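You operate a simulated robot arm through the tools that you are given. There is no shell and no other tool. Be economical: measure what you need, move in short steps, check, and stop when the job is done.

The job below is to be done with a simulated two-armed robot. You get a single attempt, and the scene is never put back.

TASK
Take the blue plate and leave it on the top of the stock table. Fetch the filter and stand it on the shelf under the sink table. Push the middle drawer shut. Switch the brake lever off. Press the high key three times. Pick up the white tube with one hand, pass it to the other hand and put it on the top of the pump stand. Take the padlock and leave it in the steel drip tray. Put the black tub on the back of the blue table. Any order will do. Set down upright: filter, white tube. The brake lever goes to its stop.

The check looks at the end state, three seconds after you hand in, the way a careful person would. Anything else that was tipped, shoved, dropped, spilled or broken makes it a failure.

THE ROBOT
Two 7-joint arms with two-finger grippers on one trunk, on a base that drives. Base frame: it is fixed to the floor where the robot stands at the start and does not move with it; the origin is under the middle of the robot, x ahead of it, y to its left, z up. Units: m, degrees, N and s.
The left shoulder is at the start at [0.06, 0.178, 1.108], the right one opposite. With the tool pointing down near the work surface each hand reaches from about 0.28 to 0.66 m from the robot's upright axis, wherever it stands, measured 20 degrees to its own side. Places, roughly: back of the blue table [-2, -1.1, 0.9]; black tub (9x9x5 cm) [-5, 1.4, 0.9]; blue plate (12x11x5 cm) [0.5, -0.1, 0.9]; brake lever [-4, -1.5, 0.7]; filter (6x6x10 cm) [0.5, -1.2, 0.9]; high key [-4.8, -1.1, 1.3]; middle drawer [0, -2.7, 0.5]; padlock (4x2x6 cm) [-5.7, 1.3, 0.9]; shelf under the sink table [0.7, -0.2, 0.3]; steel drip tray (35x22x5 cm) [-1.5, 1, 0.9]; top of the pump stand [-7.9, 0.1, 0.8]; top of the stock table [-1.3, -1, 0.9]; white tube (6x6x12 cm) [-6.5, -1.3, 0.9]. Payload 1.96 kg a hand.
The tool frame of a hand sits at the grasp point between the pads (the TCP): z along the fingers, y along the line on which they close. The tips reach 0.02 m beyond it. Largest opening 0.072 m; the body of the gripper starts 0.038 m behind the TCP.
Orientation is told as [roll, pitch, yaw] about the base's x, y, z axes, in that order, counted from this pose: with the fingers straight down and closing along the base's y, the tool's x points along the base's -x, its y along +y and its z along -z.

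THE INTERFACE
- The arms move only by the tool jog_arm. It takes "left_rows", "right_rows" or both (then of equal length, played together; a hand with none holds still); each is a list of rows, each an object (a shift or turn left out is 0, a gripper value left out holds the last) with "travel": the shift along the tool's x, y, z in units of 20 mm (1.0 is 20 mm), a list of three; "turn": the turn, a rotation vector about the tool's x, y, z in units of 6 degrees (1.0 is 6 degrees), a list of three; "fingers": the gripper command, from -1 (fully open) to 1 (shut), values between in proportion. In form: [{"travel": [x, y, z], "turn": [rx, ry, rz], "fingers": fingers}, ...]. A call has 1 to 12 rows; each row shifts and turns the commanded pose from where the row before left it, along the tool's axes as they then stand. A call with a number of a shift or a turn outside -1 to 1 is refused whole. Rows are played at 5 a second. More than 0.05 m and 8.6 degrees between two rows, or a gripper value outside its range, and nothing of the call is played. Where a pose cannot be reached the arm comes as near as it can. A force on the tool above 40 N (or 10 N above the force at the start of the call, whichever is more), or a blocked arm, ends the call early, and 0.2 s more pass. Each finger travels about 0.153 m/s and halts on what it meets, pressing with about 30 N; the grip force reading is that of the motor and also rises with nothing between the fingers. The clock runs only during rows and for 0.2 s after the last one: add rows that do not move to give the fingers time. The reply holds the time, the measured pose of the TCP, the force on the tool along the base axes, the opening and the grip force, in the units named above and with some noise, with the torque about the TCP (base axes, N m) and any sound that the robot's microphone picked up.
- Cameras (640 x 400 px; columns grow to the right, rows downward): "scene" is now at [-0.0053, -0.0284, 1.6385]; the picture's right is [-0.44, -0.90, 0.00], its down [-0.80, 0.40, -0.45] and it looks along [0.40, -0.20, -0.90] (base axes); focal length 280 px, centre (320, 200). "left" rides on the left gripper at [0.071, -0.019, -0.082] in its tool frame; the picture's right is [0.26, 0.97, 0.00], its down [-0.67, 0.18, -0.72] and it looks along [-0.69, 0.19, 0.70] (tool axes); focal length 280 px, centre (320, 200). "right" rides on the right gripper at [0.071, 0.019, -0.082] in its tool frame; the picture's right is [-0.26, 0.97, 0.00], its down [-0.67, -0.18, -0.72] and it looks along [-0.69, -0.19, 0.70] (tool axes); focal length 280 px, centre (320, 200). There is no depth. A picture from a camera that has moved, and an enlarged one, comes with that camera's place and axes in the base frame and with its lens.
- camera(camera): a new picture of that camera. No time passes.
- move_column(by): slides the trunk up (or, below 0, down) by that many m; the arms and the scene camera ride with it, the base frame stays. It gives what a move gives, with no picture.
- roll_base(legs): drives the robot by 1 to 6 legs, each [ahead, left, turn to the left] in m, m and degrees, along the robot's own axes; the way and the turn of a leg run together, so that a leg with both is an arc; at most 1.5 m and 180 degrees a leg. The arms and the cameras ride along, it lands a little off, and it stops where it bumps. It gives what a move gives.
- turn_head(pan, tilt): turns the head with the scene camera to pan (to the left, within 86 degrees either way) and tilt (down, from -29 to 69), counted from straight ahead of the robot. It gives what a move gives.
- inspect(camera, box): a new picture of the part [left, top, right, bottom] of that camera's present view, enlarged. No time passes.
- sign_off(): hands the job in; it is judged then, once.

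Go step by step. Nothing tells you exact positions but the pictures and the camera data: compare them with the known pose of the tool, close in by small moves and look again before you grip or let go. The budget is 207 turns and 190 pictures, counting those below and the enlarged ones. Unless the task says otherwise, let go and move clear before handing in, and close with one line.

The tools are called after "Emit:" as name(argument=value, ...) on one line, values as JSON. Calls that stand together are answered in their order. jog_arm: Moves the arms, as the interface text tells. Its arguments: {"type":"object","properties":{"left_rows":{"type":"array"},"right_rows":{"type":"array"}},"required":[]} The other tools are called the same way: move_column (by) slides the trunk up or down; roll_base (legs) drives the base; turn_head (pan, tilt) turns the head that bears the scene camera; camera (camera) takes a picture; inspect (camera, box) takes an enlarged picture of a part of a camera's view; sign_off () hands the job in.

At the start:

```text
t: 0.0
left_position: [0.3398, -0.0211, 1.1256]
left_ee_rot: [0.0, -0.1, 0.1]
left_wrist_force: [-0.4, 0.1, -0.1]
left_ft_torque: [-0.02, 0.01, 0.0]
left_opening: 0.0721
left_grasp_force: 0.0
right_position: [0.299, -0.4118, 1.1118]
right_ee_rot: [-0.2, 0.0, 0.0]
right_wrist_force: [-0.4, -0.1, -0.2]
right_ft_torque: [0.03, -0.03, 0.02]
right_opening: 0.072
right_grasp_force: 0.0
trunk travel left (down, up): [-0.753, 0.237]
robot x, y, heading: [0.0012, 0.0009, -0.2]
head pan, tilt: [-26.3, 63.6]
```

scene: 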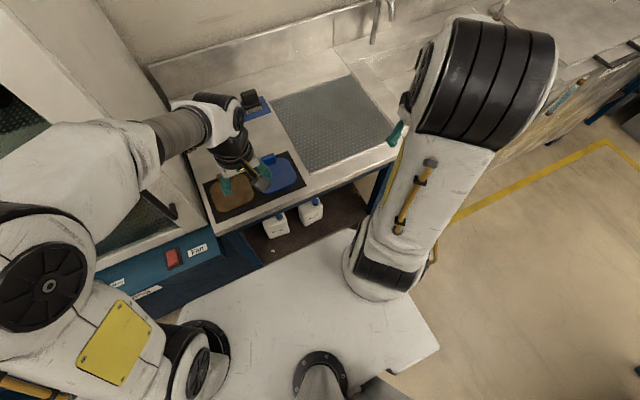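
right: 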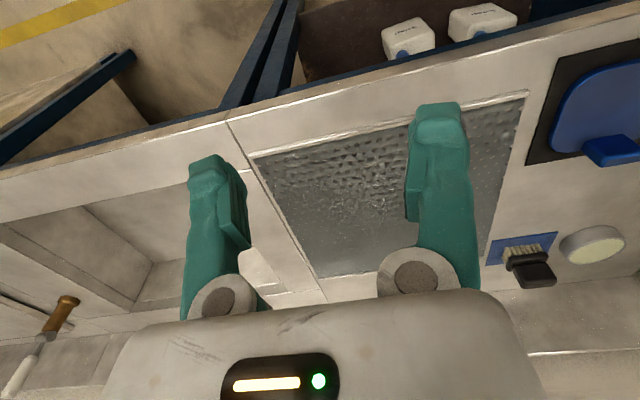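
left: 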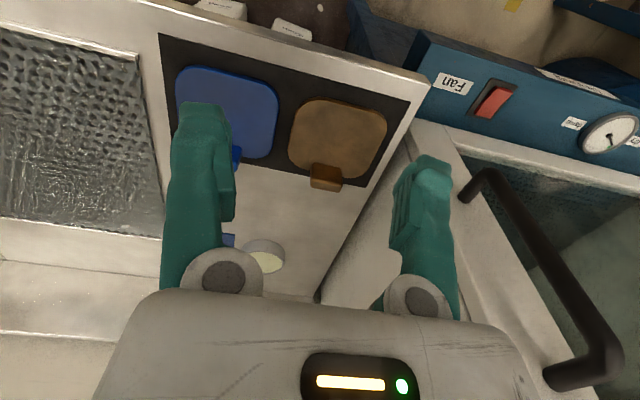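

I see the sink table ahead with the blue plate at about [0.46, -0.10], next to a brown one. I'll look closer at it first and get an overview to the right, where the filter should be.

Emit:
inspect(camera="left", box=[140, 20, 440, 290])

Emit:
turn_head(pan=-70, tilt=35)

Emit:
camera(camera="scene")

```text
1.48 times, centred on (290, 155) of left
camera zoom: at [0.2681, -0.0408, 1.2072], right [-0.26, 0.97, 0.0], down [0.67, 0.18, 0.72], along [0.69, 0.19, -0.7], focal length 415 px, centre (364, 267)
```

zoom: 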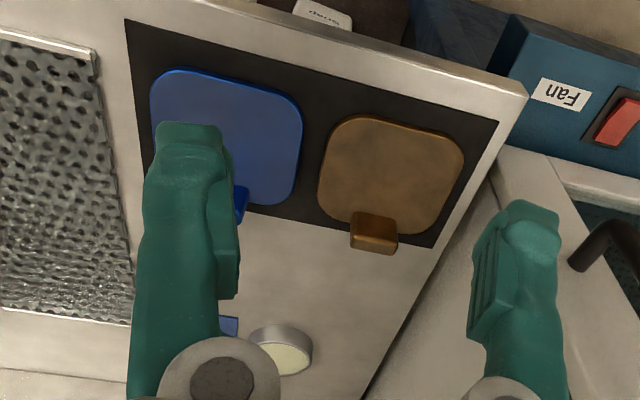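

```text
t: 1.1
left_position: [0.3382, -0.0206, 1.1275]
left_ee_rot: [0.0, -0.1, 0.0]
left_wrist_force: [0.5, -0.3, -1.3]
left_ft_torque: [-0.02, 0.01, -0.01]
left_opening: 0.0721
left_grasp_force: 0.0
right_position: [0.2987, -0.4127, 1.1132]
right_ee_rot: [0.0, -0.1, 0.0]
right_wrist_force: [0.0, -0.2, -0.2]
right_ft_torque: [-0.01, 0.02, 0.01]
right_opening: 0.0719
right_grasp_force: 0.1
trunk travel left (down, up): [-0.753, 0.237]
robot x, y, heading: [-0.0055, 0.0011, -0.1]
head pan, tilt: [-70.0, 35.0]
```

```text
185 pictures are left
camera scene: at [-0.0311, -0.0835, 1.6767], right [-0.94, -0.34, 0.0], down [-0.2, 0.54, -0.82], along [0.28, -0.77, -0.57], focal length 280 px, centre (320, 200)
```

scene: 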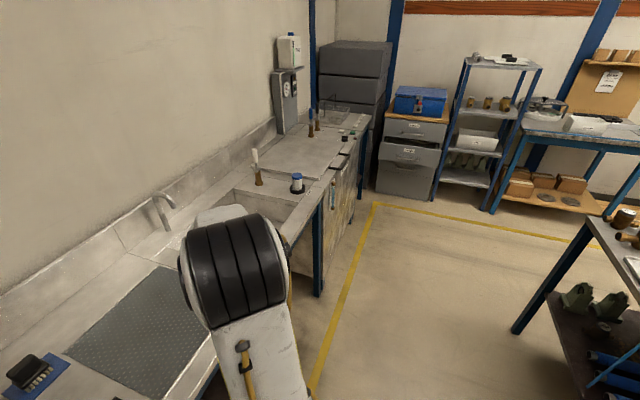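

The filter is the blue-topped white cylinder near [0.48, -1.17]. The drawer cabinet is further to the right. I'll look at the plate's lug from two sides.

Emit:
inspect(camera="right", box=[480, 20, 640, 300])

Emit:
turn_head(pan=-5, tilt=55)

Emit:
camera(camera="scene")

```text
1.43 times, centred on (560, 160) of right
camera zoom: at [0.2283, -0.3932, 1.1937], right [0.26, 0.97, 0.0], down [0.67, -0.18, 0.72], along [0.69, -0.19, -0.7], focal length 401 px, centre (-23, 257)
```

zoom: 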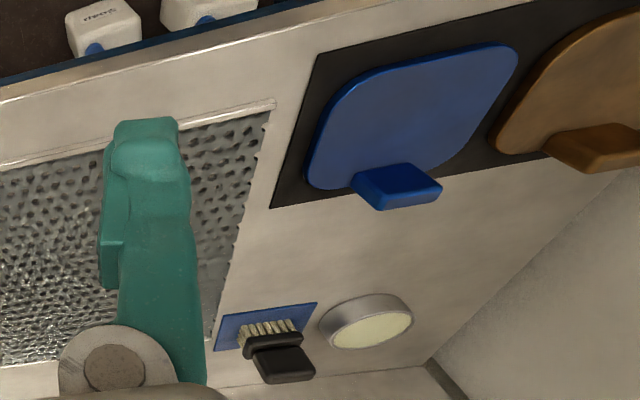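

```text
t: 2.5
left_position: [0.3395, -0.0215, 1.1261]
left_ee_rot: [0.0, -0.1, 0.0]
left_wrist_force: [-0.7, 0.3, 0.7]
left_ft_torque: [0.02, -0.03, 0.01]
left_opening: 0.072
left_grasp_force: 0.0
right_position: [0.2977, -0.4123, 1.1126]
right_ee_rot: [-0.1, 0.0, 0.0]
right_wrist_force: [-0.5, -0.5, -0.3]
right_ft_torque: [0.01, 0.0, 0.02]
right_opening: 0.072
right_grasp_force: 0.1
trunk travel left (down, up): [-0.753, 0.237]
robot x, y, heading: [0.0012, 0.0023, 0.1]
head pan, tilt: [-5.0, 55.0]
```

```text
183 pictures are left
camera scene: at [0.0105, -0.0072, 1.6486], right [-0.09, -1.0, 0.0], down [-0.82, 0.07, -0.57], along [0.57, -0.05, -0.82], focal length 280 px, centre (320, 200)
```

scene: 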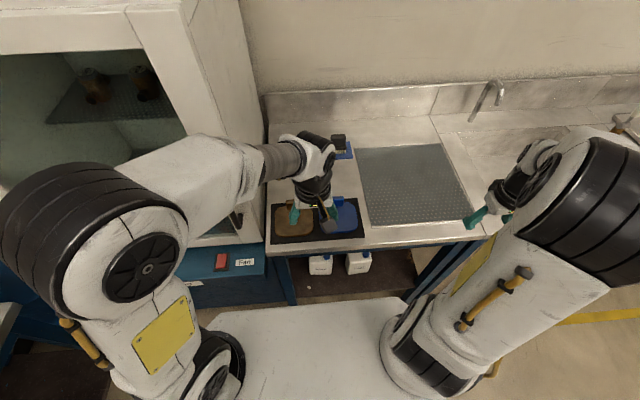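

The lug sits at about [0.50, -0.11] with its top near 0.94. I'll swing the left arm clear and bring the right hand over the lug to look.

Emit:
jog_arm(left_rows=[{"travel": [0.3, 0.7, -0.9]}, {"travel": [0.3, 0.7, -0.9]}, {"travel": [0.3, 0.7, -0.9]}, {"travel": [0.3, 0.7, -0.9]}, {"travel": [0.3, 0.7, -0.9]}, {"travel": [0.3, 0.7, -0.9]}, {"travel": [0.3, 0.7, -0.9]}, {"travel": [0.3, 0.7, -0.9]}, {"travel": [0.3, 0.7, -0.9]}, {"travel": [0.3, 0.7, -0.9]}, {"travel": [0.3, 0.7, -0.9]}, {"travel": [0.3, 0.7, -0.9]}], right_rows=[{"travel": [0, 0, 0]}, {"travel": [-0.6, 1, 0]}, {"travel": [-0.6, 1, 0]}, {"travel": [-0.6, 1, 0]}, {"travel": [-0.6, 1, 0]}, {"travel": [-0.6, 1, 0]}, {"travel": [-0.6, 1, 0]}, {"travel": [-0.6, 1, 0]}, {"travel": [-0.6, 1, 0]}, {"travel": [-0.6, 1, 0]}, {"travel": [-0.6, 1, 0]}, {"travel": [-0.6, 1, 0]}])

Emit:
camera(camera="right")

```text
t: 5.1
left_position: [0.2888, 0.1026, 1.1373]
left_ee_rot: [-0.1, -0.2, 0.0]
left_wrist_force: [0.2, 0.3, 0.0]
left_ft_torque: [-0.02, 0.01, 0.0]
left_opening: 0.0719
left_grasp_force: 0.1
left hand out of reach, approached as far as the arm can: row 1, 2, 3, 4, 5, 6, 7, 8, 9, 10, 11, 12
right_position: [0.4316, -0.1903, 1.1107]
right_ee_rot: [-0.1, 0.0, 0.0]
right_wrist_force: [-0.4, 1.0, 0.5]
right_ft_torque: [-0.01, 0.04, -0.01]
right_opening: 0.0721
right_grasp_force: 0.1
trunk travel left (down, up): [-0.753, 0.237]
robot x, y, heading: [-0.0001, 0.0013, 0.2]
head pan, tilt: [-5.0, 55.0]
```

```text
182 pictures are left
camera right: at [0.3615, -0.1707, 1.1946], right [0.26, 0.96, 0.0], down [0.67, -0.18, 0.72], along [0.69, -0.19, -0.7], focal length 280 px, centre (320, 200)
```

right: 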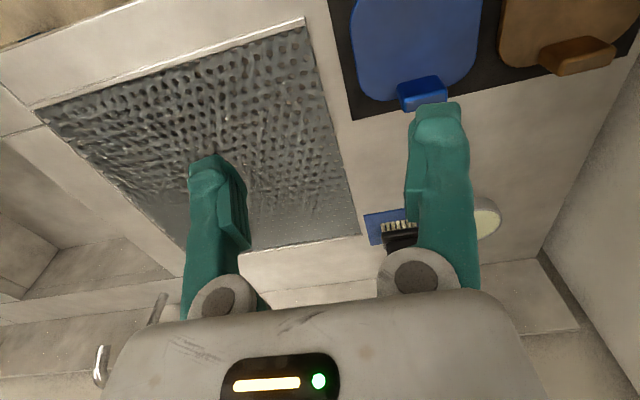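

The lug looks about 4 cm wide along y, centred near [0.505, -0.108, 0.92]. I'll move above it and look again.

Emit:
jog_arm(right_rows=[{"travel": [-0.73, 0.83, 0.9]}, {"travel": [-0.73, 0.83, 0.9]}, {"travel": [-0.73, 0.83, 0.9]}, {"travel": [-0.73, 0.83, 0.9]}, {"travel": [-0.73, 0.83, 0.9]}, {"travel": [0, 0, 0]}])

Emit:
camera(camera="right")

```text
t: 6.5
left_position: [0.2888, 0.1015, 1.14]
left_ee_rot: [0.0, -0.2, 0.1]
left_wrist_force: [-0.5, 0.2, 0.8]
left_ft_torque: [0.0, -0.02, 0.0]
left_opening: 0.0723
left_grasp_force: 0.0
right_position: [0.504, -0.1085, 1.0198]
right_ee_rot: [-0.1, -0.1, 0.0]
right_wrist_force: [-0.1, -0.9, 0.1]
right_ft_torque: [-0.02, 0.0, -0.02]
right_opening: 0.0723
right_grasp_force: 0.1
trunk travel left (down, up): [-0.753, 0.237]
robot x, y, heading: [-0.0007, -0.001, -0.1]
head pan, tilt: [-5.0, 55.0]
```

```text
181 pictures are left
camera right: at [0.4341, -0.0893, 1.1019], right [0.26, 0.96, 0.0], down [0.67, -0.18, 0.72], along [0.69, -0.19, -0.7], focal length 280 px, centre (320, 200)
```

right: 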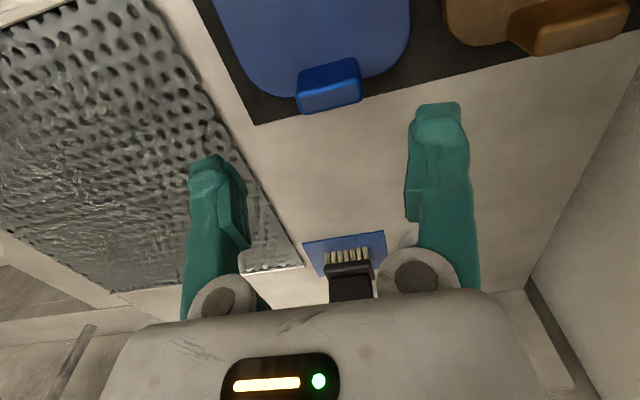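

The lug is near [0.512, -0.103], about 1.5 cm thick and topping out near 0.94. I'll go down around it with the fingers open.

Emit:
jog_arm(right_rows=[{"travel": [-0.4, 0.27, 0]}, {"travel": [0, 0, 0.9]}, {"travel": [0, 0, 0.9]}, {"travel": [0, 0, 0.9]}, {"travel": [0, 0, 0.9]}, {"travel": [0, 0, 0.8]}, {"travel": [0, 0, 0]}])

Emit:
camera(camera="right")

```text
t: 8.1
left_position: [0.2899, 0.1019, 1.1393]
left_ee_rot: [0.1, -0.2, -0.1]
left_wrist_force: [-0.2, 0.0, 0.7]
left_ft_torque: [0.03, 0.0, -0.01]
left_opening: 0.0719
left_grasp_force: 0.0
right_position: [0.5125, -0.1041, 0.9329]
right_ee_rot: [0.0, 0.0, -0.1]
right_wrist_force: [0.7, -0.4, 0.2]
right_ft_torque: [-0.02, 0.02, 0.01]
right_opening: 0.072
right_grasp_force: 0.2
trunk travel left (down, up): [-0.753, 0.237]
robot x, y, heading: [-0.0003, -0.0029, -0.2]
head pan, tilt: [-5.0, 55.0]
```

```text
180 pictures are left
camera right: at [0.4418, -0.0848, 1.0146], right [0.26, 0.96, 0.0], down [0.67, -0.18, 0.72], along [0.69, -0.19, -0.7], focal length 280 px, centre (320, 200)
```

right: 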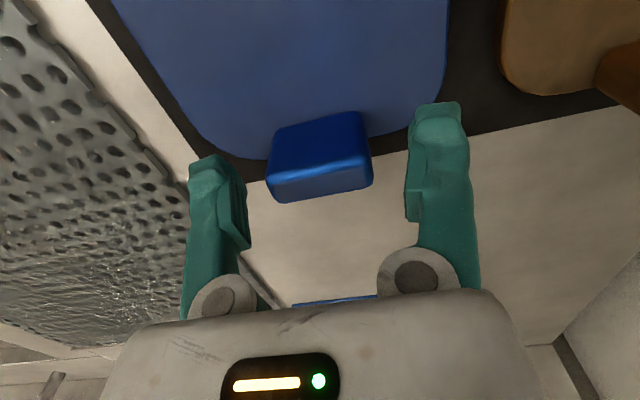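

The lug is between the fingers; I'll shift back 4 mm and close, then lift slightly.

Emit:
jog_arm(right_rows=[{"travel": [0.2, 0, 0.15]}, {"travel": [0, 0, 0], "fingers": 1}, {"travel": [0, 0, 0]}, {"travel": [0, 0, 0]}, {"travel": [0, 0, -0.5]}, {"travel": [0, 0, -1]}, {"travel": [0, 0, -1]}, {"travel": [0, 0, -1]}, {"travel": [0, 0, 0]}])

Emit:
camera(camera="right")

```text
t: 10.1
left_position: [0.2904, 0.1029, 1.1391]
left_ee_rot: [-0.1, -0.2, 0.1]
left_wrist_force: [-0.1, -0.7, 0.1]
left_ft_torque: [-0.01, 0.0, -0.02]
left_opening: 0.0721
left_grasp_force: 0.1
right_position: [0.5073, -0.104, 1.0002]
right_ee_rot: [-0.2, 0.2, -0.1]
right_wrist_force: [0.6, -0.3, -8.0]
right_ft_torque: [-0.03, -0.2, 0.02]
right_opening: 0.0432
right_grasp_force: 29.8
trunk travel left (down, up): [-0.753, 0.237]
robot x, y, heading: [-0.0007, -0.001, -0.1]
head pan, tilt: [-5.0, 55.0]
```

```text
179 pictures are left
camera right: at [0.4376, -0.0857, 1.0813], right [0.26, 0.97, 0.0], down [0.68, -0.18, 0.71], along [0.69, -0.19, -0.7], focal length 280 px, centre (320, 200)
```

right: 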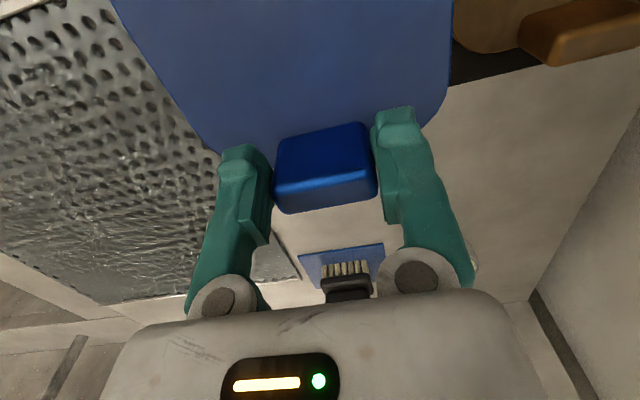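

The plate is firmly held (about 0.8 kg). I'll raise it, back away from the table and look towards the stock table on the right rear.

Emit:
jog_arm(right_rows=[{"travel": [0, 0, -1]}, {"travel": [0, 0, -1]}, {"travel": [0, 0, -1]}, {"travel": [0, 0, -1]}, {"travel": [0.5, -0.5, -0.5]}, {"travel": [0.5, -0.5, 0]}, {"travel": [0.5, -0.5, 0]}, {"travel": [0.5, -0.5, 0]}])

Emit:
roll_base(legs=[[-0.35, 0, 0]])

Emit:
turn_head(pan=-86, tilt=35)

Emit:
camera(camera="scene")

```text
t: 11.9
left_position: [0.2902, 0.1005, 1.1391]
left_ee_rot: [0.0, -0.1, 0.0]
left_wrist_force: [-0.4, -0.3, 0.5]
left_ft_torque: [0.02, 0.01, -0.02]
left_opening: 0.0722
left_grasp_force: 0.0
right_position: [0.4677, -0.146, 1.0788]
right_ee_rot: [-0.1, 0.0, 0.0]
right_wrist_force: [0.3, -0.4, -7.8]
right_ft_torque: [0.0, -0.22, -0.01]
right_opening: 0.0432
right_grasp_force: 30.3
right hand out of reach, approached as far as the arm can: row 4
trunk travel left (down, up): [-0.753, 0.237]
robot x, y, heading: [-0.0011, 0.0024, -0.2]
head pan, tilt: [-5.0, 55.0]
```

```text
t: 14.1
left_position: [-0.0586, 0.1032, 1.1381]
left_ee_rot: [0.0, -0.2, 0.4]
left_wrist_force: [0.6, 0.6, -0.6]
left_ft_torque: [0.0, -0.02, 0.0]
left_opening: 0.072
left_grasp_force: 0.0
right_position: [0.1214, -0.1426, 1.079]
right_ee_rot: [-0.1, 0.2, 0.3]
right_wrist_force: [-0.4, 0.8, -7.4]
right_ft_torque: [0.02, -0.19, 0.0]
right_opening: 0.0433
right_grasp_force: 29.9
trunk travel left (down, up): [-0.753, 0.237]
robot x, y, heading: [-0.3518, 0.0009, 0.4]
head pan, tilt: [-5.0, 55.0]
```

```text
t: 15.7
left_position: [-0.0585, 0.1033, 1.1385]
left_ee_rot: [0.0, -0.2, 0.3]
left_wrist_force: [0.2, 0.6, 0.8]
left_ft_torque: [-0.02, 0.04, 0.05]
left_opening: 0.072
left_grasp_force: 0.1
right_position: [0.1209, -0.1426, 1.0795]
right_ee_rot: [-0.1, 0.1, 0.2]
right_wrist_force: [0.1, -0.4, -7.6]
right_ft_torque: [-0.03, -0.21, -0.01]
right_opening: 0.0433
right_grasp_force: 30.6
trunk travel left (down, up): [-0.753, 0.237]
robot x, y, heading: [-0.3479, -0.0015, 0.4]
head pan, tilt: [-85.9, 35.0]
```

```text
178 pictures are left
camera scene: at [-0.4021, -0.0901, 1.6768], right [-1.0, -0.08, 0.0], down [-0.04, 0.57, -0.82], along [0.06, -0.82, -0.57], focal length 280 px, centre (320, 200)
```

scene: 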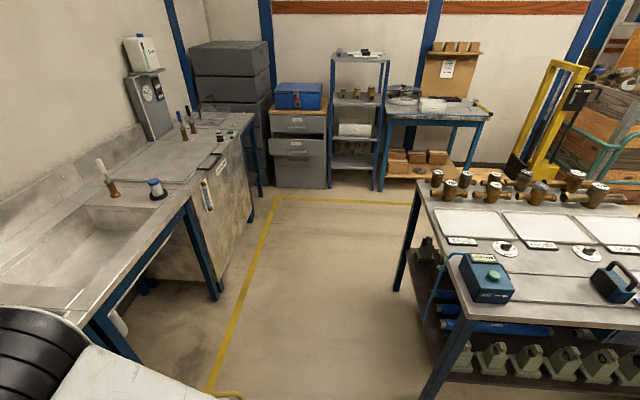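

The stock table stands to the right rear (x < -0.78, y from -0.6 to -1.39). I'll turn to face it and see the floor around.

Emit:
roll_base(legs=[[0, 0, -90]])

Emit:
turn_head(pan=-50, tilt=30)

Emit:
camera(camera="scene")

```text
t: 19.9
left_position: [-0.2427, -0.2907, 1.1386]
left_ee_rot: [-0.1, -0.2, -89.4]
left_wrist_force: [-0.2, 0.0, 0.2]
left_ft_torque: [0.02, -0.01, 0.01]
left_opening: 0.072
left_grasp_force: 0.1
right_position: [-0.487, -0.4713, 1.0794]
right_ee_rot: [-0.2, 0.2, -89.4]
right_wrist_force: [-0.3, 0.2, -7.4]
right_ft_torque: [-0.19, -0.01, -0.02]
right_opening: 0.0435
right_grasp_force: 29.9
trunk travel left (down, up): [-0.753, 0.237]
robot x, y, heading: [-0.3459, -0.0034, -89.3]
head pan, tilt: [-85.9, 35.0]
```

```text
t: 20.9
left_position: [-0.2431, -0.2905, 1.1382]
left_ee_rot: [0.0, -0.3, -89.3]
left_wrist_force: [0.1, 0.4, 0.4]
left_ft_torque: [-0.03, 0.01, 0.01]
left_opening: 0.072
left_grasp_force: 0.0
right_position: [-0.4884, -0.4724, 1.0788]
right_ee_rot: [-0.2, 0.1, -89.5]
right_wrist_force: [-0.8, 0.0, -8.2]
right_ft_torque: [-0.19, 0.01, -0.02]
right_opening: 0.0434
right_grasp_force: 30.1
trunk travel left (down, up): [-0.753, 0.237]
robot x, y, heading: [-0.3487, -0.0025, -89.3]
head pan, tilt: [-50.0, 30.0]
```

```text
177 pictures are left
camera scene: at [-0.4197, -0.0015, 1.6845], right [-0.65, 0.76, 0.0], down [0.38, 0.33, -0.87], along [-0.66, -0.56, -0.5], focal length 280 px, centre (320, 200)
```

scene: 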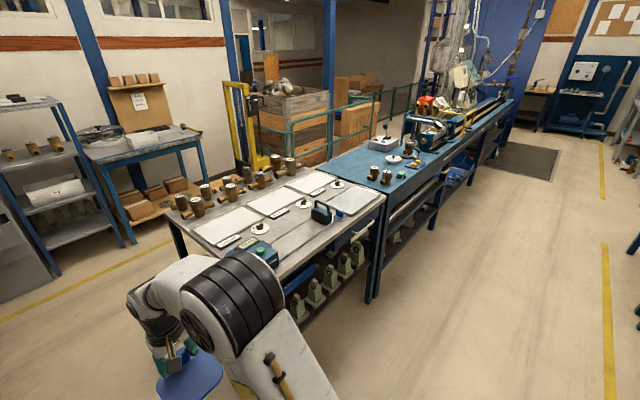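

Emit:
inspect(camera="scene", box=[150, 110, 470, 310])

```text
2.00 times, centred on (310, 210) of scene
camera zoom: at [-0.4197, -0.0015, 1.6845], right [-0.65, 0.76, 0.0], down [0.38, 0.33, -0.87], along [-0.66, -0.56, -0.5], focal length 559 px, centre (340, 180)
```

zoom: 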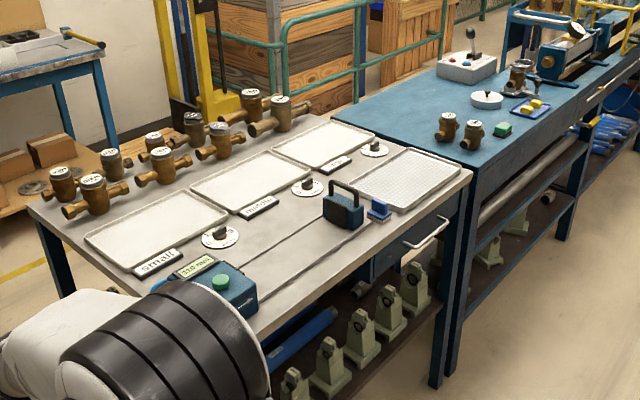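

The front strip of the stock table between the teal box and the black handled item is free, around [-1.13, -0.72]. I'll drive there facing it.

Emit:
roll_base(legs=[[0, -0.64, -0.7], [0.2, 0, 0]])

Emit:
turn_head(pan=-10, tilt=55)

Emit:
camera(camera="scene")

Emit:
camera(camera="left")

```text
t: 25.7
left_position: [-0.8821, -0.4942, 1.1394]
left_ee_rot: [0.0, -0.2, -89.1]
left_wrist_force: [0.1, -0.8, -0.2]
left_ft_torque: [-0.01, 0.03, -0.02]
left_opening: 0.0721
left_grasp_force: 0.0
right_position: [-1.1247, -0.6779, 1.0797]
right_ee_rot: [-0.1, 0.2, -89.1]
right_wrist_force: [-0.2, -1.1, -7.5]
right_ft_torque: [-0.2, 0.0, -0.02]
right_opening: 0.0433
right_grasp_force: 29.9
trunk travel left (down, up): [-0.753, 0.237]
robot x, y, heading: [-0.9887, -0.2082, -89.4]
head pan, tilt: [-50.0, 30.0]
```

```text
t: 26.7
left_position: [-0.8835, -0.4966, 1.1393]
left_ee_rot: [0.1, -0.2, -89.1]
left_wrist_force: [0.2, -0.5, 0.3]
left_ft_torque: [0.03, -0.04, -0.03]
left_opening: 0.0721
left_grasp_force: 0.1
right_position: [-1.1259, -0.6785, 1.0798]
right_ee_rot: [-0.1, 0.0, -89.1]
right_wrist_force: [0.2, -0.1, -7.1]
right_ft_torque: [-0.2, -0.01, 0.01]
right_opening: 0.0431
right_grasp_force: 30.3
trunk travel left (down, up): [-0.753, 0.237]
robot x, y, heading: [-0.9933, -0.2042, -89.2]
head pan, tilt: [-10.0, 55.0]
```

```text
175 pictures are left
camera scene: at [-1.003, -0.2202, 1.6486], right [-0.99, 0.16, 0.0], down [0.13, 0.81, -0.57], along [-0.09, -0.57, -0.82], focal length 280 px, centre (320, 200)
```

scene: 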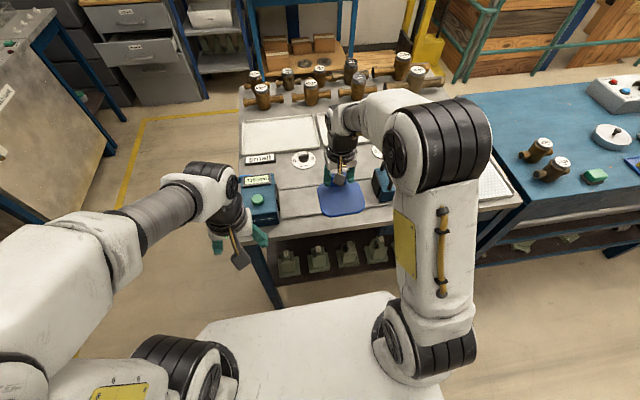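

```text
174 pictures are left
camera left: at [-0.9028, -0.4251, 1.2202], right [0.96, 0.28, 0.0], down [0.19, -0.67, 0.72], along [0.2, -0.69, -0.7], focal length 280 px, centre (320, 200)
```

left: 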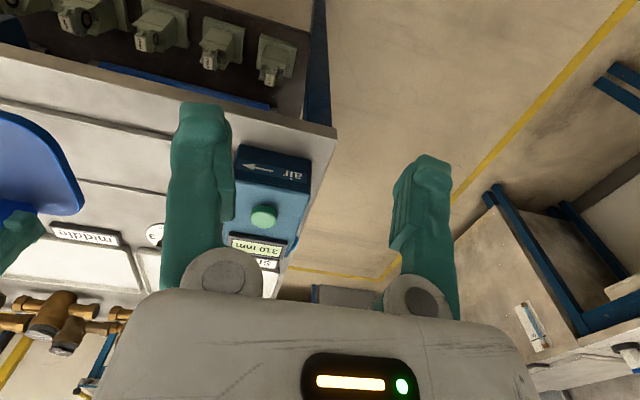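

The plate is aligned with the gap. I'll move it 10 cm in over the table and lower it partway.

Emit:
jog_arm(right_rows=[{"travel": [-1, 0.1, 0]}, {"travel": [-1, 0.1, 0]}, {"travel": [-1, 0.1, 0]}, {"travel": [-1, 0.1, 0]}, {"travel": [-1, 0.1, 0]}, {"travel": [0, 0, 1]}, {"travel": [0, 0, 1]}, {"travel": [0, 0, 1]}, {"travel": [0, 0, 1]}, {"travel": [0, 0, 0.8]}, {"travel": [0, 0, 0]}])

Emit:
inspect(camera="scene", box=[220, 110, 460, 260])

Emit:
camera(camera="right")

```text
t: 29.1
left_position: [-0.8823, -0.497, 1.1386]
left_ee_rot: [0.1, -0.3, -89.2]
left_wrist_force: [-0.4, 0.3, 0.5]
left_ft_torque: [-0.05, 0.03, 0.02]
left_opening: 0.0721
left_grasp_force: 0.0
right_position: [-1.1205, -0.7186, 0.9846]
right_ee_rot: [-0.1, 0.1, -89.1]
right_wrist_force: [1.0, 0.1, -7.8]
right_ft_torque: [-0.21, 0.01, 0.0]
right_opening: 0.0433
right_grasp_force: 30.1
right hand out of reach, approached as far as the arm can: row 3, 4, 5
trunk travel left (down, up): [-0.753, 0.237]
robot x, y, heading: [-0.9883, -0.2067, -89.0]
head pan, tilt: [-10.0, 55.0]
```

```text
2.67 times, centred on (340, 185) of scene
camera zoom: at [-1.0028, -0.2201, 1.6485], right [-0.99, 0.16, 0.0], down [0.13, 0.81, -0.57], along [-0.09, -0.57, -0.82], focal length 746 px, centre (267, 240)
```

zoom: 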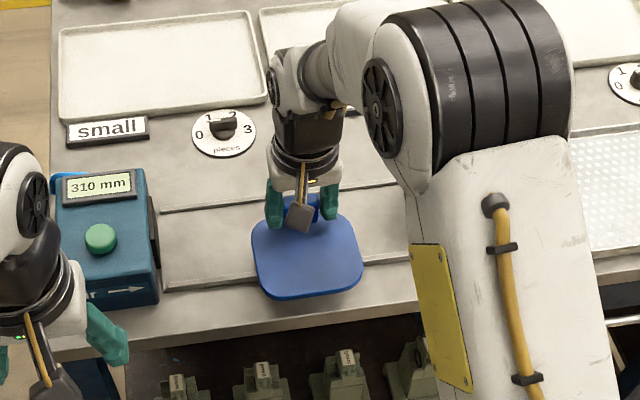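

```text
172 pictures are left
camera right: at [-1.1024, -0.6479, 1.0658], right [0.97, -0.25, 0.0], down [-0.17, -0.68, 0.71], along [-0.18, -0.69, -0.7], focal length 280 px, centre (320, 200)
```

right: 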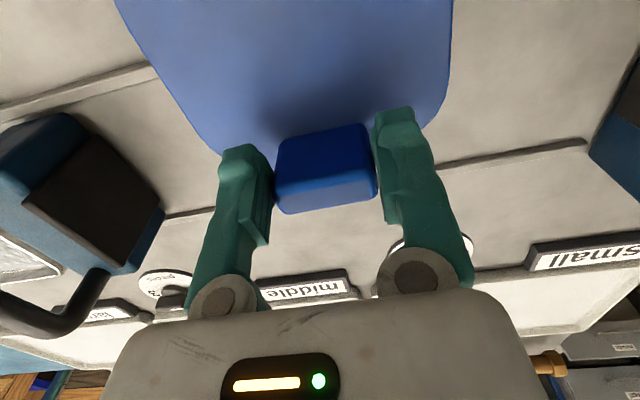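

The plate must go about 7 cm further in, so it sits between the two seams on the table. I'll drive 6 cm ahead.

Emit:
roll_base(legs=[[0.065, 0, 0]])

Emit:
inspect(camera="scene", box=[220, 110, 460, 260])

```text
t: 30.1
left_position: [-0.8813, -0.5607, 1.1404]
left_ee_rot: [0.0, -0.2, -89.1]
left_wrist_force: [-1.6, 1.3, 0.2]
left_ft_torque: [-0.03, 0.03, -0.02]
left_opening: 0.0721
left_grasp_force: 0.1
right_position: [-1.1212, -0.7839, 0.9851]
right_ee_rot: [-0.1, 0.1, -89.2]
right_wrist_force: [0.6, -0.7, -7.8]
right_ft_torque: [-0.21, 0.01, 0.04]
right_opening: 0.0432
right_grasp_force: 29.8
trunk travel left (down, up): [-0.753, 0.237]
robot x, y, heading: [-0.9872, -0.2747, -89.3]
head pan, tilt: [-10.0, 55.0]
```

```text
2.67 times, centred on (340, 185) of scene
camera zoom: at [-1.0018, -0.2842, 1.6485], right [-0.99, 0.16, 0.0], down [0.13, 0.81, -0.57], along [-0.09, -0.57, -0.82], focal length 746 px, centre (267, 240)
```

zoom: 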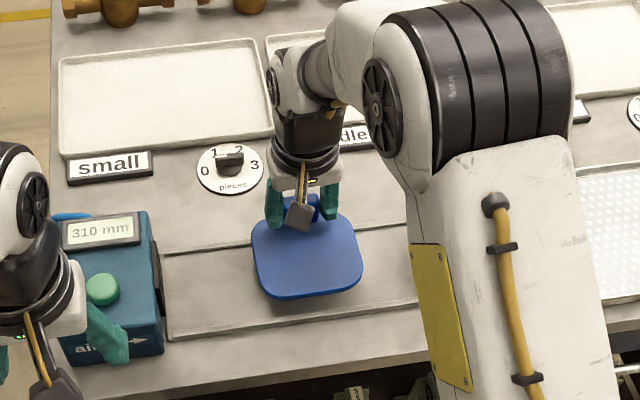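

Now it sits over the strip. I'll lower gently until contact.

Emit:
jog_arm(right_rows=[{"travel": [0, 0, 0.8]}, {"travel": [0, 0, 0.8]}, {"travel": [0, 0, 0.4]}, {"travel": [0, 0, 0.25]}, {"travel": [0, 0, 0.25]}])

Emit:
inspect(camera="scene", box=[220, 110, 460, 260])

Emit:
camera(camera="right")

```text
t: 31.0
left_position: [-0.8828, -0.5563, 1.1399]
left_ee_rot: [0.0, -0.3, -89.2]
left_wrist_force: [-1.2, 0.5, -0.1]
left_ft_torque: [0.02, 0.02, 0.02]
left_opening: 0.0721
left_grasp_force: 0.0
right_position: [-1.1214, -0.7828, 0.9508]
right_ee_rot: [-0.2, -0.6, -89.2]
right_wrist_force: [-1.5, 3.0, 22.9]
right_ft_torque: [0.69, -0.14, 0.04]
right_opening: 0.0435
right_grasp_force: 29.7
trunk travel left (down, up): [-0.753, 0.237]
robot x, y, heading: [-0.9894, -0.2693, -89.4]
head pan, tilt: [-10.0, 55.0]
stopped in row 4 (right hand): the force on the tool passed its limit at 61 N (the readings are from after the stop); the commanded pose is now the measured one
```

```text
2.67 times, centred on (340, 185) of scene
camera zoom: at [-1.001, -0.2794, 1.6488], right [-0.99, 0.16, 0.0], down [0.13, 0.81, -0.58], along [-0.09, -0.57, -0.82], focal length 746 px, centre (267, 240)
```

zoom: 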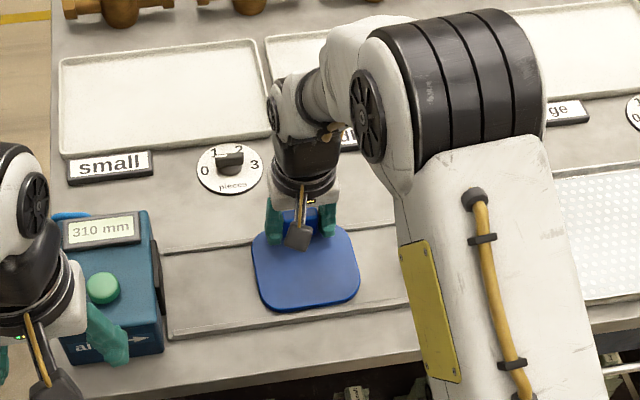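

```text
169 pictures are left
camera right: at [-1.1024, -0.7111, 1.0308], right [0.97, -0.25, 0.0], down [-0.17, -0.67, 0.72], along [-0.18, -0.7, -0.69], focal length 280 px, centre (320, 200)
```

right: 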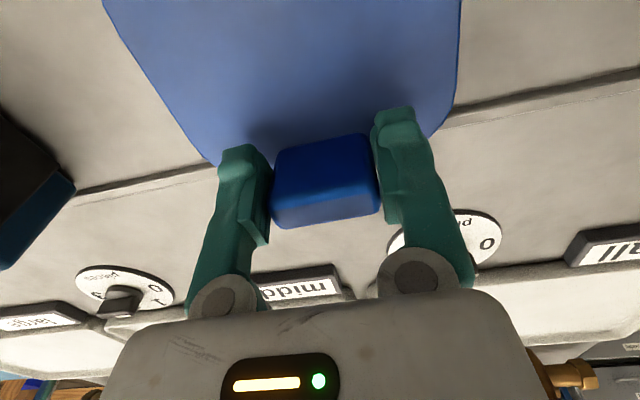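

The plate meets the table almost at its centre, so it is resting. I'll open and rise.

Emit:
jog_arm(right_rows=[{"travel": [0, 0, 0], "fingers": 0.3}, {"travel": [0, 0, 0], "fingers": -1}, {"travel": [0, 0, 0]}, {"travel": [0, 0, 0]}, {"travel": [0, 0, -1]}, {"travel": [0, 0, -1]}, {"travel": [0, 0, -1]}, {"travel": [0, 0, -1]}, {"travel": [0.5, 0, -1]}, {"travel": [1, 0, -0.5]}, {"travel": [1, 0, 0]}])

Emit:
inspect(camera="scene", box=[220, 110, 460, 260])

Emit:
camera(camera="right")

```text
t: 33.4
left_position: [-0.8816, -0.5601, 1.1385]
left_ee_rot: [0.1, -0.3, -89.3]
left_wrist_force: [1.0, 0.3, 0.2]
left_ft_torque: [-0.01, -0.03, -0.01]
left_opening: 0.0718
left_grasp_force: 0.2
right_position: [-1.1223, -0.7332, 1.0548]
right_ee_rot: [0.0, -0.2, -89.1]
right_wrist_force: [0.3, 0.0, -0.3]
right_ft_torque: [-0.01, 0.04, 0.02]
right_opening: 0.0719
right_grasp_force: 0.0
trunk travel left (down, up): [-0.753, 0.237]
robot x, y, heading: [-0.9836, -0.2684, -88.9]
head pan, tilt: [-10.0, 55.0]
```

```text
2.67 times, centred on (340, 185) of scene
camera zoom: at [-1.0017, -0.2833, 1.6485], right [-0.99, 0.16, 0.0], down [0.13, 0.81, -0.57], along [-0.09, -0.57, -0.82], focal length 746 px, centre (267, 240)
```

zoom: 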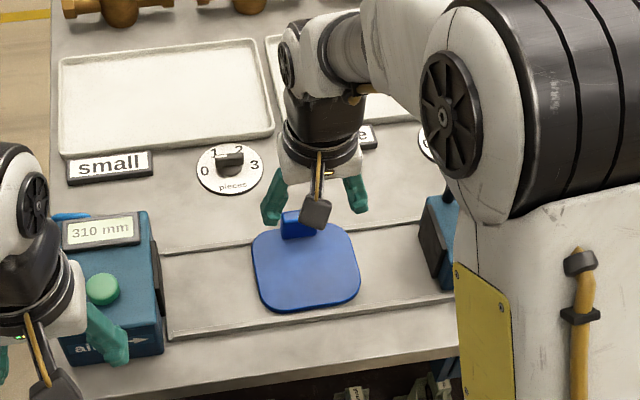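

```text
167 pictures are left
camera right: at [-1.1037, -0.6625, 1.1359], right [0.97, -0.25, 0.0], down [-0.17, -0.67, 0.72], along [-0.18, -0.7, -0.7], focal length 280 px, centre (320, 200)
```

right: 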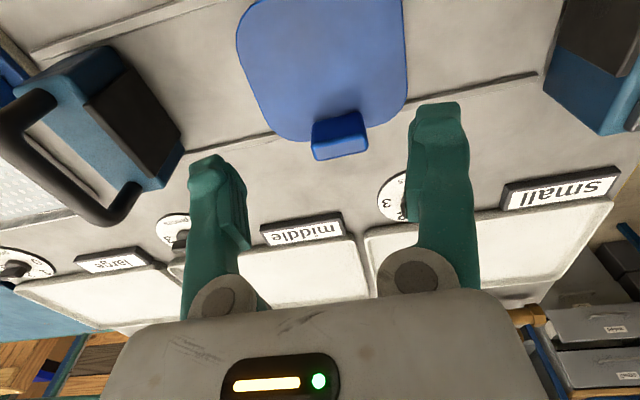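

The plate lies flat on the stock table, clear of the hand. Next is the filter: back off, turn to heading 0 and drive along the sink table.

Emit:
roll_base(legs=[[-0.15, 0, 0], [0, 0, 89], [0.7, 0, 0], [0, -0.8, 0]])

Emit:
turn_head(pan=-15, tilt=45)

Emit:
camera(camera="scene")

```text
t: 46.0
left_position: [0.0007, -0.8245, 1.1368]
left_ee_rot: [0.0, -0.2, 0.3]
left_wrist_force: [0.1, 0.0, 0.2]
left_ft_torque: [0.02, -0.01, -0.03]
left_opening: 0.0722
left_grasp_force: 0.1
right_position: [0.1726, -1.0669, 1.0544]
right_ee_rot: [-0.1, -0.4, 0.2]
right_wrist_force: [0.4, -1.0, -0.1]
right_ft_torque: [0.01, -0.01, 0.01]
right_opening: 0.0719
right_grasp_force: 0.0
trunk travel left (down, up): [-0.753, 0.237]
robot x, y, heading: [-0.2888, -0.928, 0.4]
head pan, tilt: [-10.0, 55.0]
```

```text
t: 46.7
left_position: [0.001, -0.8242, 1.1396]
left_ee_rot: [-0.1, -0.2, 0.1]
left_wrist_force: [0.0, -0.4, 0.2]
left_ft_torque: [0.02, 0.02, -0.01]
left_opening: 0.0721
left_grasp_force: 0.1
right_position: [0.1717, -1.0673, 1.0562]
right_ee_rot: [-0.2, -0.3, 0.2]
right_wrist_force: [0.7, 0.5, -0.1]
right_ft_torque: [0.0, -0.03, 0.04]
right_opening: 0.0721
right_grasp_force: 0.0
trunk travel left (down, up): [-0.753, 0.237]
robot x, y, heading: [-0.2873, -0.9203, 0.3]
head pan, tilt: [-15.0, 45.0]
```

```text
166 pictures are left
camera scene: at [-0.2712, -0.9492, 1.6619], right [-0.26, -0.97, 0.0], down [-0.68, 0.18, -0.71], along [0.68, -0.18, -0.71], focal length 280 px, centre (320, 200)
```

scene: 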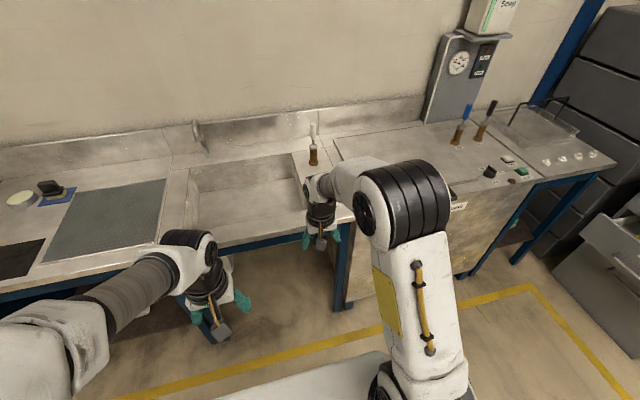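

The filter is hidden behind the right arm here. I'll tilt the right hand 45° forward (this will also suit the low shelf) and look through its camera.

Emit:
jog_arm(right_rows=[{"turn": [0, -1, 0]}, {"turn": [0, -1, 0]}, {"turn": [0, -1, 0]}, {"turn": [0, -1, 0]}, {"turn": [0, -1, 0]}, {"turn": [0, -1, 0]}, {"turn": [0, -1, 0]}, {"turn": [0, -0.5, 0]}, {"travel": [0, 0, 0]}])

Emit:
camera(camera="right")

```text
t: 48.7
left_position: [0.0002, -0.8239, 1.1389]
left_ee_rot: [0.0, -0.3, 0.1]
left_wrist_force: [-0.3, 0.3, 0.4]
left_ft_torque: [0.01, 0.03, -0.03]
left_opening: 0.0719
left_grasp_force: 0.1
right_position: [0.1734, -1.0654, 1.055]
right_ee_rot: [-0.1, -45.3, 0.3]
right_wrist_force: [0.6, 0.3, -0.3]
right_ft_torque: [-0.02, -0.02, -0.03]
right_opening: 0.0721
right_grasp_force: 0.0
trunk travel left (down, up): [-0.753, 0.237]
robot x, y, heading: [-0.2873, -0.9259, 0.1]
head pan, tilt: [-15.0, 45.0]
```

```text
165 pictures are left
camera right: at [0.0644, -1.0479, 1.0613], right [0.18, 0.97, 0.18], down [-0.03, -0.18, 0.98], along [0.98, -0.18, 0.0], focal length 280 px, centre (320, 200)
```

right: 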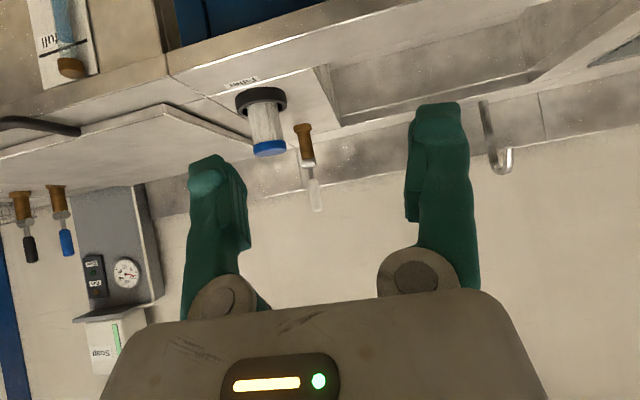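

The filter stands at about [0.46, -1.18], with a black flange at the bottom and a clear body above it. I'll drive closer and look again.

Emit:
roll_base(legs=[[0.18, -0.117, 0]])

Emit:
camera(camera="right")

```text
t: 50.3
left_position: [0.1794, -0.9372, 1.1381]
left_ee_rot: [0.0, -0.1, 0.3]
left_wrist_force: [-0.5, 0.2, 0.2]
left_ft_torque: [0.0, -0.02, 0.03]
left_opening: 0.0718
left_grasp_force: 0.0
right_position: [0.3523, -1.18, 1.0536]
right_ee_rot: [-0.1, -45.3, 0.4]
right_wrist_force: [-0.3, -0.6, 0.1]
right_ft_torque: [-0.03, 0.01, -0.02]
right_opening: 0.0722
right_grasp_force: 0.1
trunk travel left (down, up): [-0.753, 0.237]
robot x, y, heading: [-0.1101, -1.0408, 0.2]
head pan, tilt: [-15.0, 45.0]
```

```text
164 pictures are left
camera right: at [0.2439, -1.1615, 1.0613], right [0.18, 0.97, 0.18], down [-0.03, -0.18, 0.98], along [0.98, -0.18, 0.0], focal length 280 px, centre (320, 200)
```

right: 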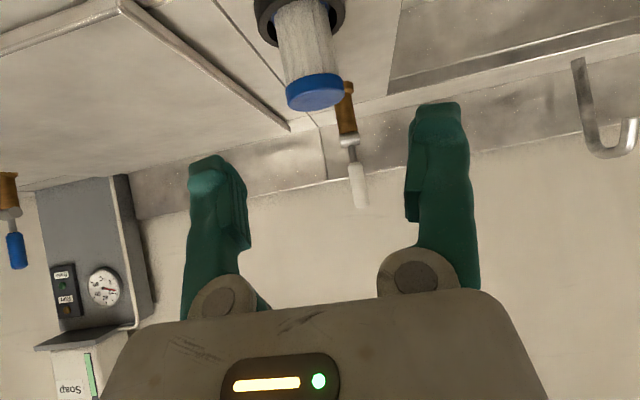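

The filter body (about 5.5 cm wide) is near [0.50, -1.195], seated in a black ring. I'll lower to body height and move partway in.

Emit:
jog_arm(right_rows=[{"travel": [0.955, -0.19, 0.955]}, {"travel": [0.955, -0.19, 0.955]}, {"travel": [0.955, -0.19, 0.955]}, {"travel": [0.955, -0.19, 0.955]}, {"travel": [-0.7, 0, 0.7]}, {"travel": [-0.7, 0, 0.7]}, {"travel": [-0.7, 0, 0.7]}, {"travel": [0, 0, 0]}])

Emit:
camera(camera="right")

```text
t: 52.1
left_position: [0.1791, -0.9385, 1.139]
left_ee_rot: [0.0, -0.2, 0.4]
left_wrist_force: [-0.1, 0.8, 0.3]
left_ft_torque: [-0.02, 0.01, 0.01]
left_opening: 0.072
left_grasp_force: 0.2
right_position: [0.4109, -1.1953, 0.9454]
right_ee_rot: [-0.1, -45.3, 0.4]
right_wrist_force: [-0.5, 1.0, 0.1]
right_ft_torque: [-0.02, -0.02, 0.0]
right_opening: 0.0721
right_grasp_force: 0.1
trunk travel left (down, up): [-0.753, 0.237]
robot x, y, heading: [-0.1051, -1.0426, 0.5]
head pan, tilt: [-15.0, 45.0]
```

```text
163 pictures are left
camera right: at [0.303, -1.1764, 0.9529], right [0.18, 0.97, 0.18], down [-0.03, -0.18, 0.98], along [0.98, -0.18, 0.0], focal length 280 px, centre (320, 200)
```

right: 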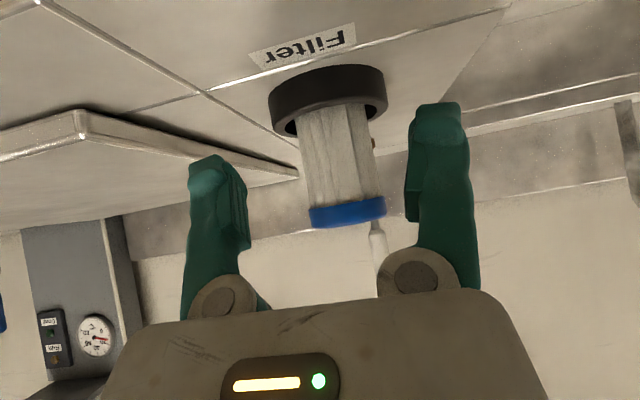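

The body is aligned with the hand. I'll move 9 cm further forward around it and check.

Emit:
jog_arm(right_rows=[{"travel": [-0.8, 0, 0.9]}, {"travel": [-0.8, 0, 0.85]}, {"travel": [-0.8, 0, 0.8]}, {"travel": [-0.8, 0, 0.8]}, {"travel": [0, 0, 0]}])

Emit:
camera(camera="right")

```text
t: 53.3
left_position: [0.1792, -0.9379, 1.1402]
left_ee_rot: [0.0, -0.2, 0.3]
left_wrist_force: [0.5, -0.1, -0.4]
left_ft_torque: [-0.01, -0.01, -0.01]
left_opening: 0.072
left_grasp_force: 0.1
right_position: [0.5045, -1.1952, 0.9443]
right_ee_rot: [-0.1, -45.2, 0.5]
right_wrist_force: [0.2, 0.5, 0.1]
right_ft_torque: [0.02, 0.03, 0.03]
right_opening: 0.0722
right_grasp_force: 0.1
trunk travel left (down, up): [-0.753, 0.237]
robot x, y, heading: [-0.112, -1.0418, 0.2]
head pan, tilt: [-15.0, 45.0]
```

```text
162 pictures are left
camera right: at [0.3971, -1.1763, 0.9509], right [0.18, 0.97, 0.18], down [-0.03, -0.18, 0.98], along [0.98, -0.18, 0.0], focal length 280 px, centre (320, 200)
```

right: 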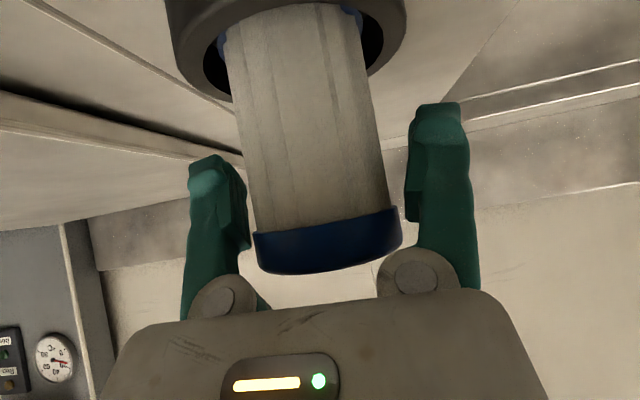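

The body is between the fingers. I'll close and lift straight up out of the ring.

Emit:
jog_arm(right_rows=[{"travel": [0, 0, 0], "fingers": 1}, {"travel": [0, 0, 0]}, {"travel": [0, 0, 0]}, {"travel": [-0.35, 0, -0.35]}, {"travel": [-0.7, 0, -0.7]}, {"travel": [-0.7, 0, -0.7]}, {"travel": [-0.7, 0, -0.7]}, {"travel": [-0.7, 0, -0.7]}, {"travel": [-0.7, 0, -0.7]}, {"travel": [0, 0, 0]}])

Emit:
camera(camera="right")

```text
t: 55.5
left_position: [0.1802, -0.9372, 1.1386]
left_ee_rot: [0.0, -0.1, 0.3]
left_wrist_force: [-0.4, 0.2, -0.5]
left_ft_torque: [0.01, 0.03, 0.0]
left_opening: 0.072
left_grasp_force: 0.1
right_position: [0.5047, -1.194, 1.0529]
right_ee_rot: [0.0, -45.2, 0.5]
right_wrist_force: [-0.4, 0.2, -2.1]
right_ft_torque: [0.01, -0.02, -0.02]
right_opening: 0.0603
right_grasp_force: 29.5
trunk travel left (down, up): [-0.753, 0.237]
robot x, y, heading: [-0.1103, -1.0412, 0.2]
head pan, tilt: [-15.0, 45.0]
```

```text
161 pictures are left
camera right: at [0.3952, -1.1759, 1.0608], right [0.18, 0.97, 0.18], down [-0.03, -0.18, 0.98], along [0.98, -0.18, 0.0], focal length 280 px, centre (320, 200)
```

right: 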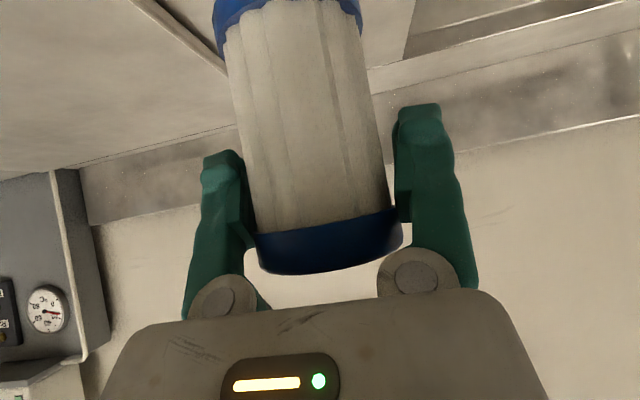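

The filter is in hand (0.2 kg). I'll back off, strafe left to the shelf area, then lower the trunk away from the table.

Emit:
roll_base(legs=[[-0.28, 0, 0], [0, 0.86, 0]])

Emit:
move_column(by=-0.58)

Emit:
turn_head(pan=-15, tilt=25)

Emit:
camera(camera="scene")

Emit:
camera(camera="left")

```text
t: 61.6
left_position: [-0.1132, -0.0872, 1.1389]
left_ee_rot: [0.1, -0.3, 1.4]
left_wrist_force: [-0.7, -0.4, -0.4]
left_ft_torque: [0.01, 0.02, 0.01]
left_opening: 0.0716
left_grasp_force: 0.1
right_position: [0.2148, -0.3358, 1.0535]
right_ee_rot: [-0.1, -45.2, 1.6]
right_wrist_force: [1.1, 0.2, -1.6]
right_ft_torque: [-0.02, -0.01, -0.01]
right_opening: 0.0595
right_grasp_force: 29.8
trunk travel left (down, up): [-0.753, 0.237]
robot x, y, heading: [-0.3977, -0.193, 1.4]
head pan, tilt: [-15.0, 45.0]
```

```text
refused: -0.58 is not a number from -0.4 to 0.4
```

```text
t: 62.4
left_position: [-0.1122, -0.0851, 1.1389]
left_ee_rot: [-0.1, -0.2, 1.4]
left_wrist_force: [-0.3, 0.2, 0.0]
left_ft_torque: [0.03, -0.02, -0.03]
left_opening: 0.0721
left_grasp_force: 0.0
right_position: [0.2138, -0.3355, 1.0529]
right_ee_rot: [-0.1, -45.1, 1.6]
right_wrist_force: [0.0, 0.4, -0.6]
right_ft_torque: [0.01, 0.01, -0.02]
right_opening: 0.0597
right_grasp_force: 30.0
trunk travel left (down, up): [-0.753, 0.237]
robot x, y, heading: [-0.3992, -0.1955, 1.6]
head pan, tilt: [-15.0, 25.0]
```

```text
160 pictures are left
camera scene: at [-0.3711, -0.2193, 1.6925], right [-0.23, -0.97, 0.0], down [-0.41, 0.1, -0.91], along [0.88, -0.21, -0.42], focal length 280 px, centre (320, 200)
```

scene: 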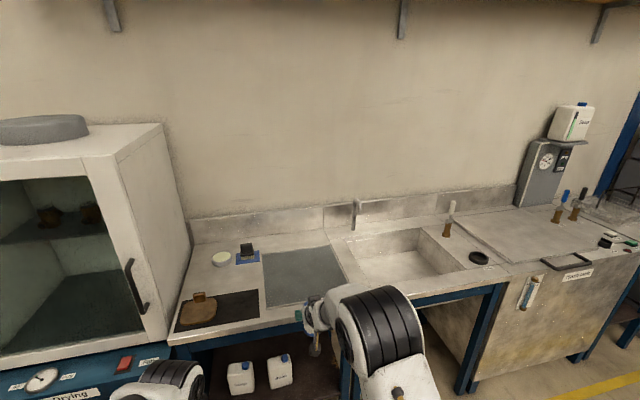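

```text
159 pictures are left
camera left: at [-0.1834, -0.1071, 1.2203], right [-0.29, 0.96, 0.0], down [0.67, 0.2, 0.72], along [0.69, 0.2, -0.7], focal length 280 px, centre (320, 200)
```

left: 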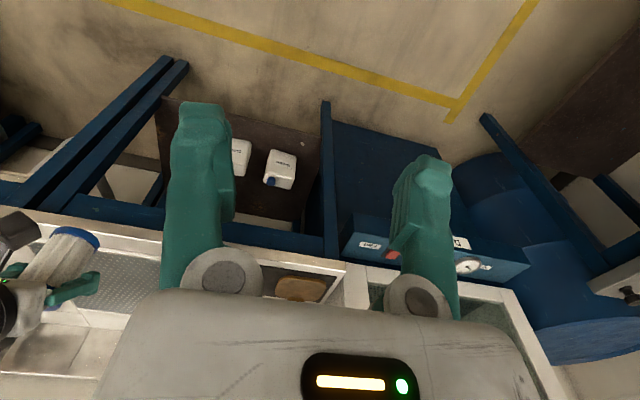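

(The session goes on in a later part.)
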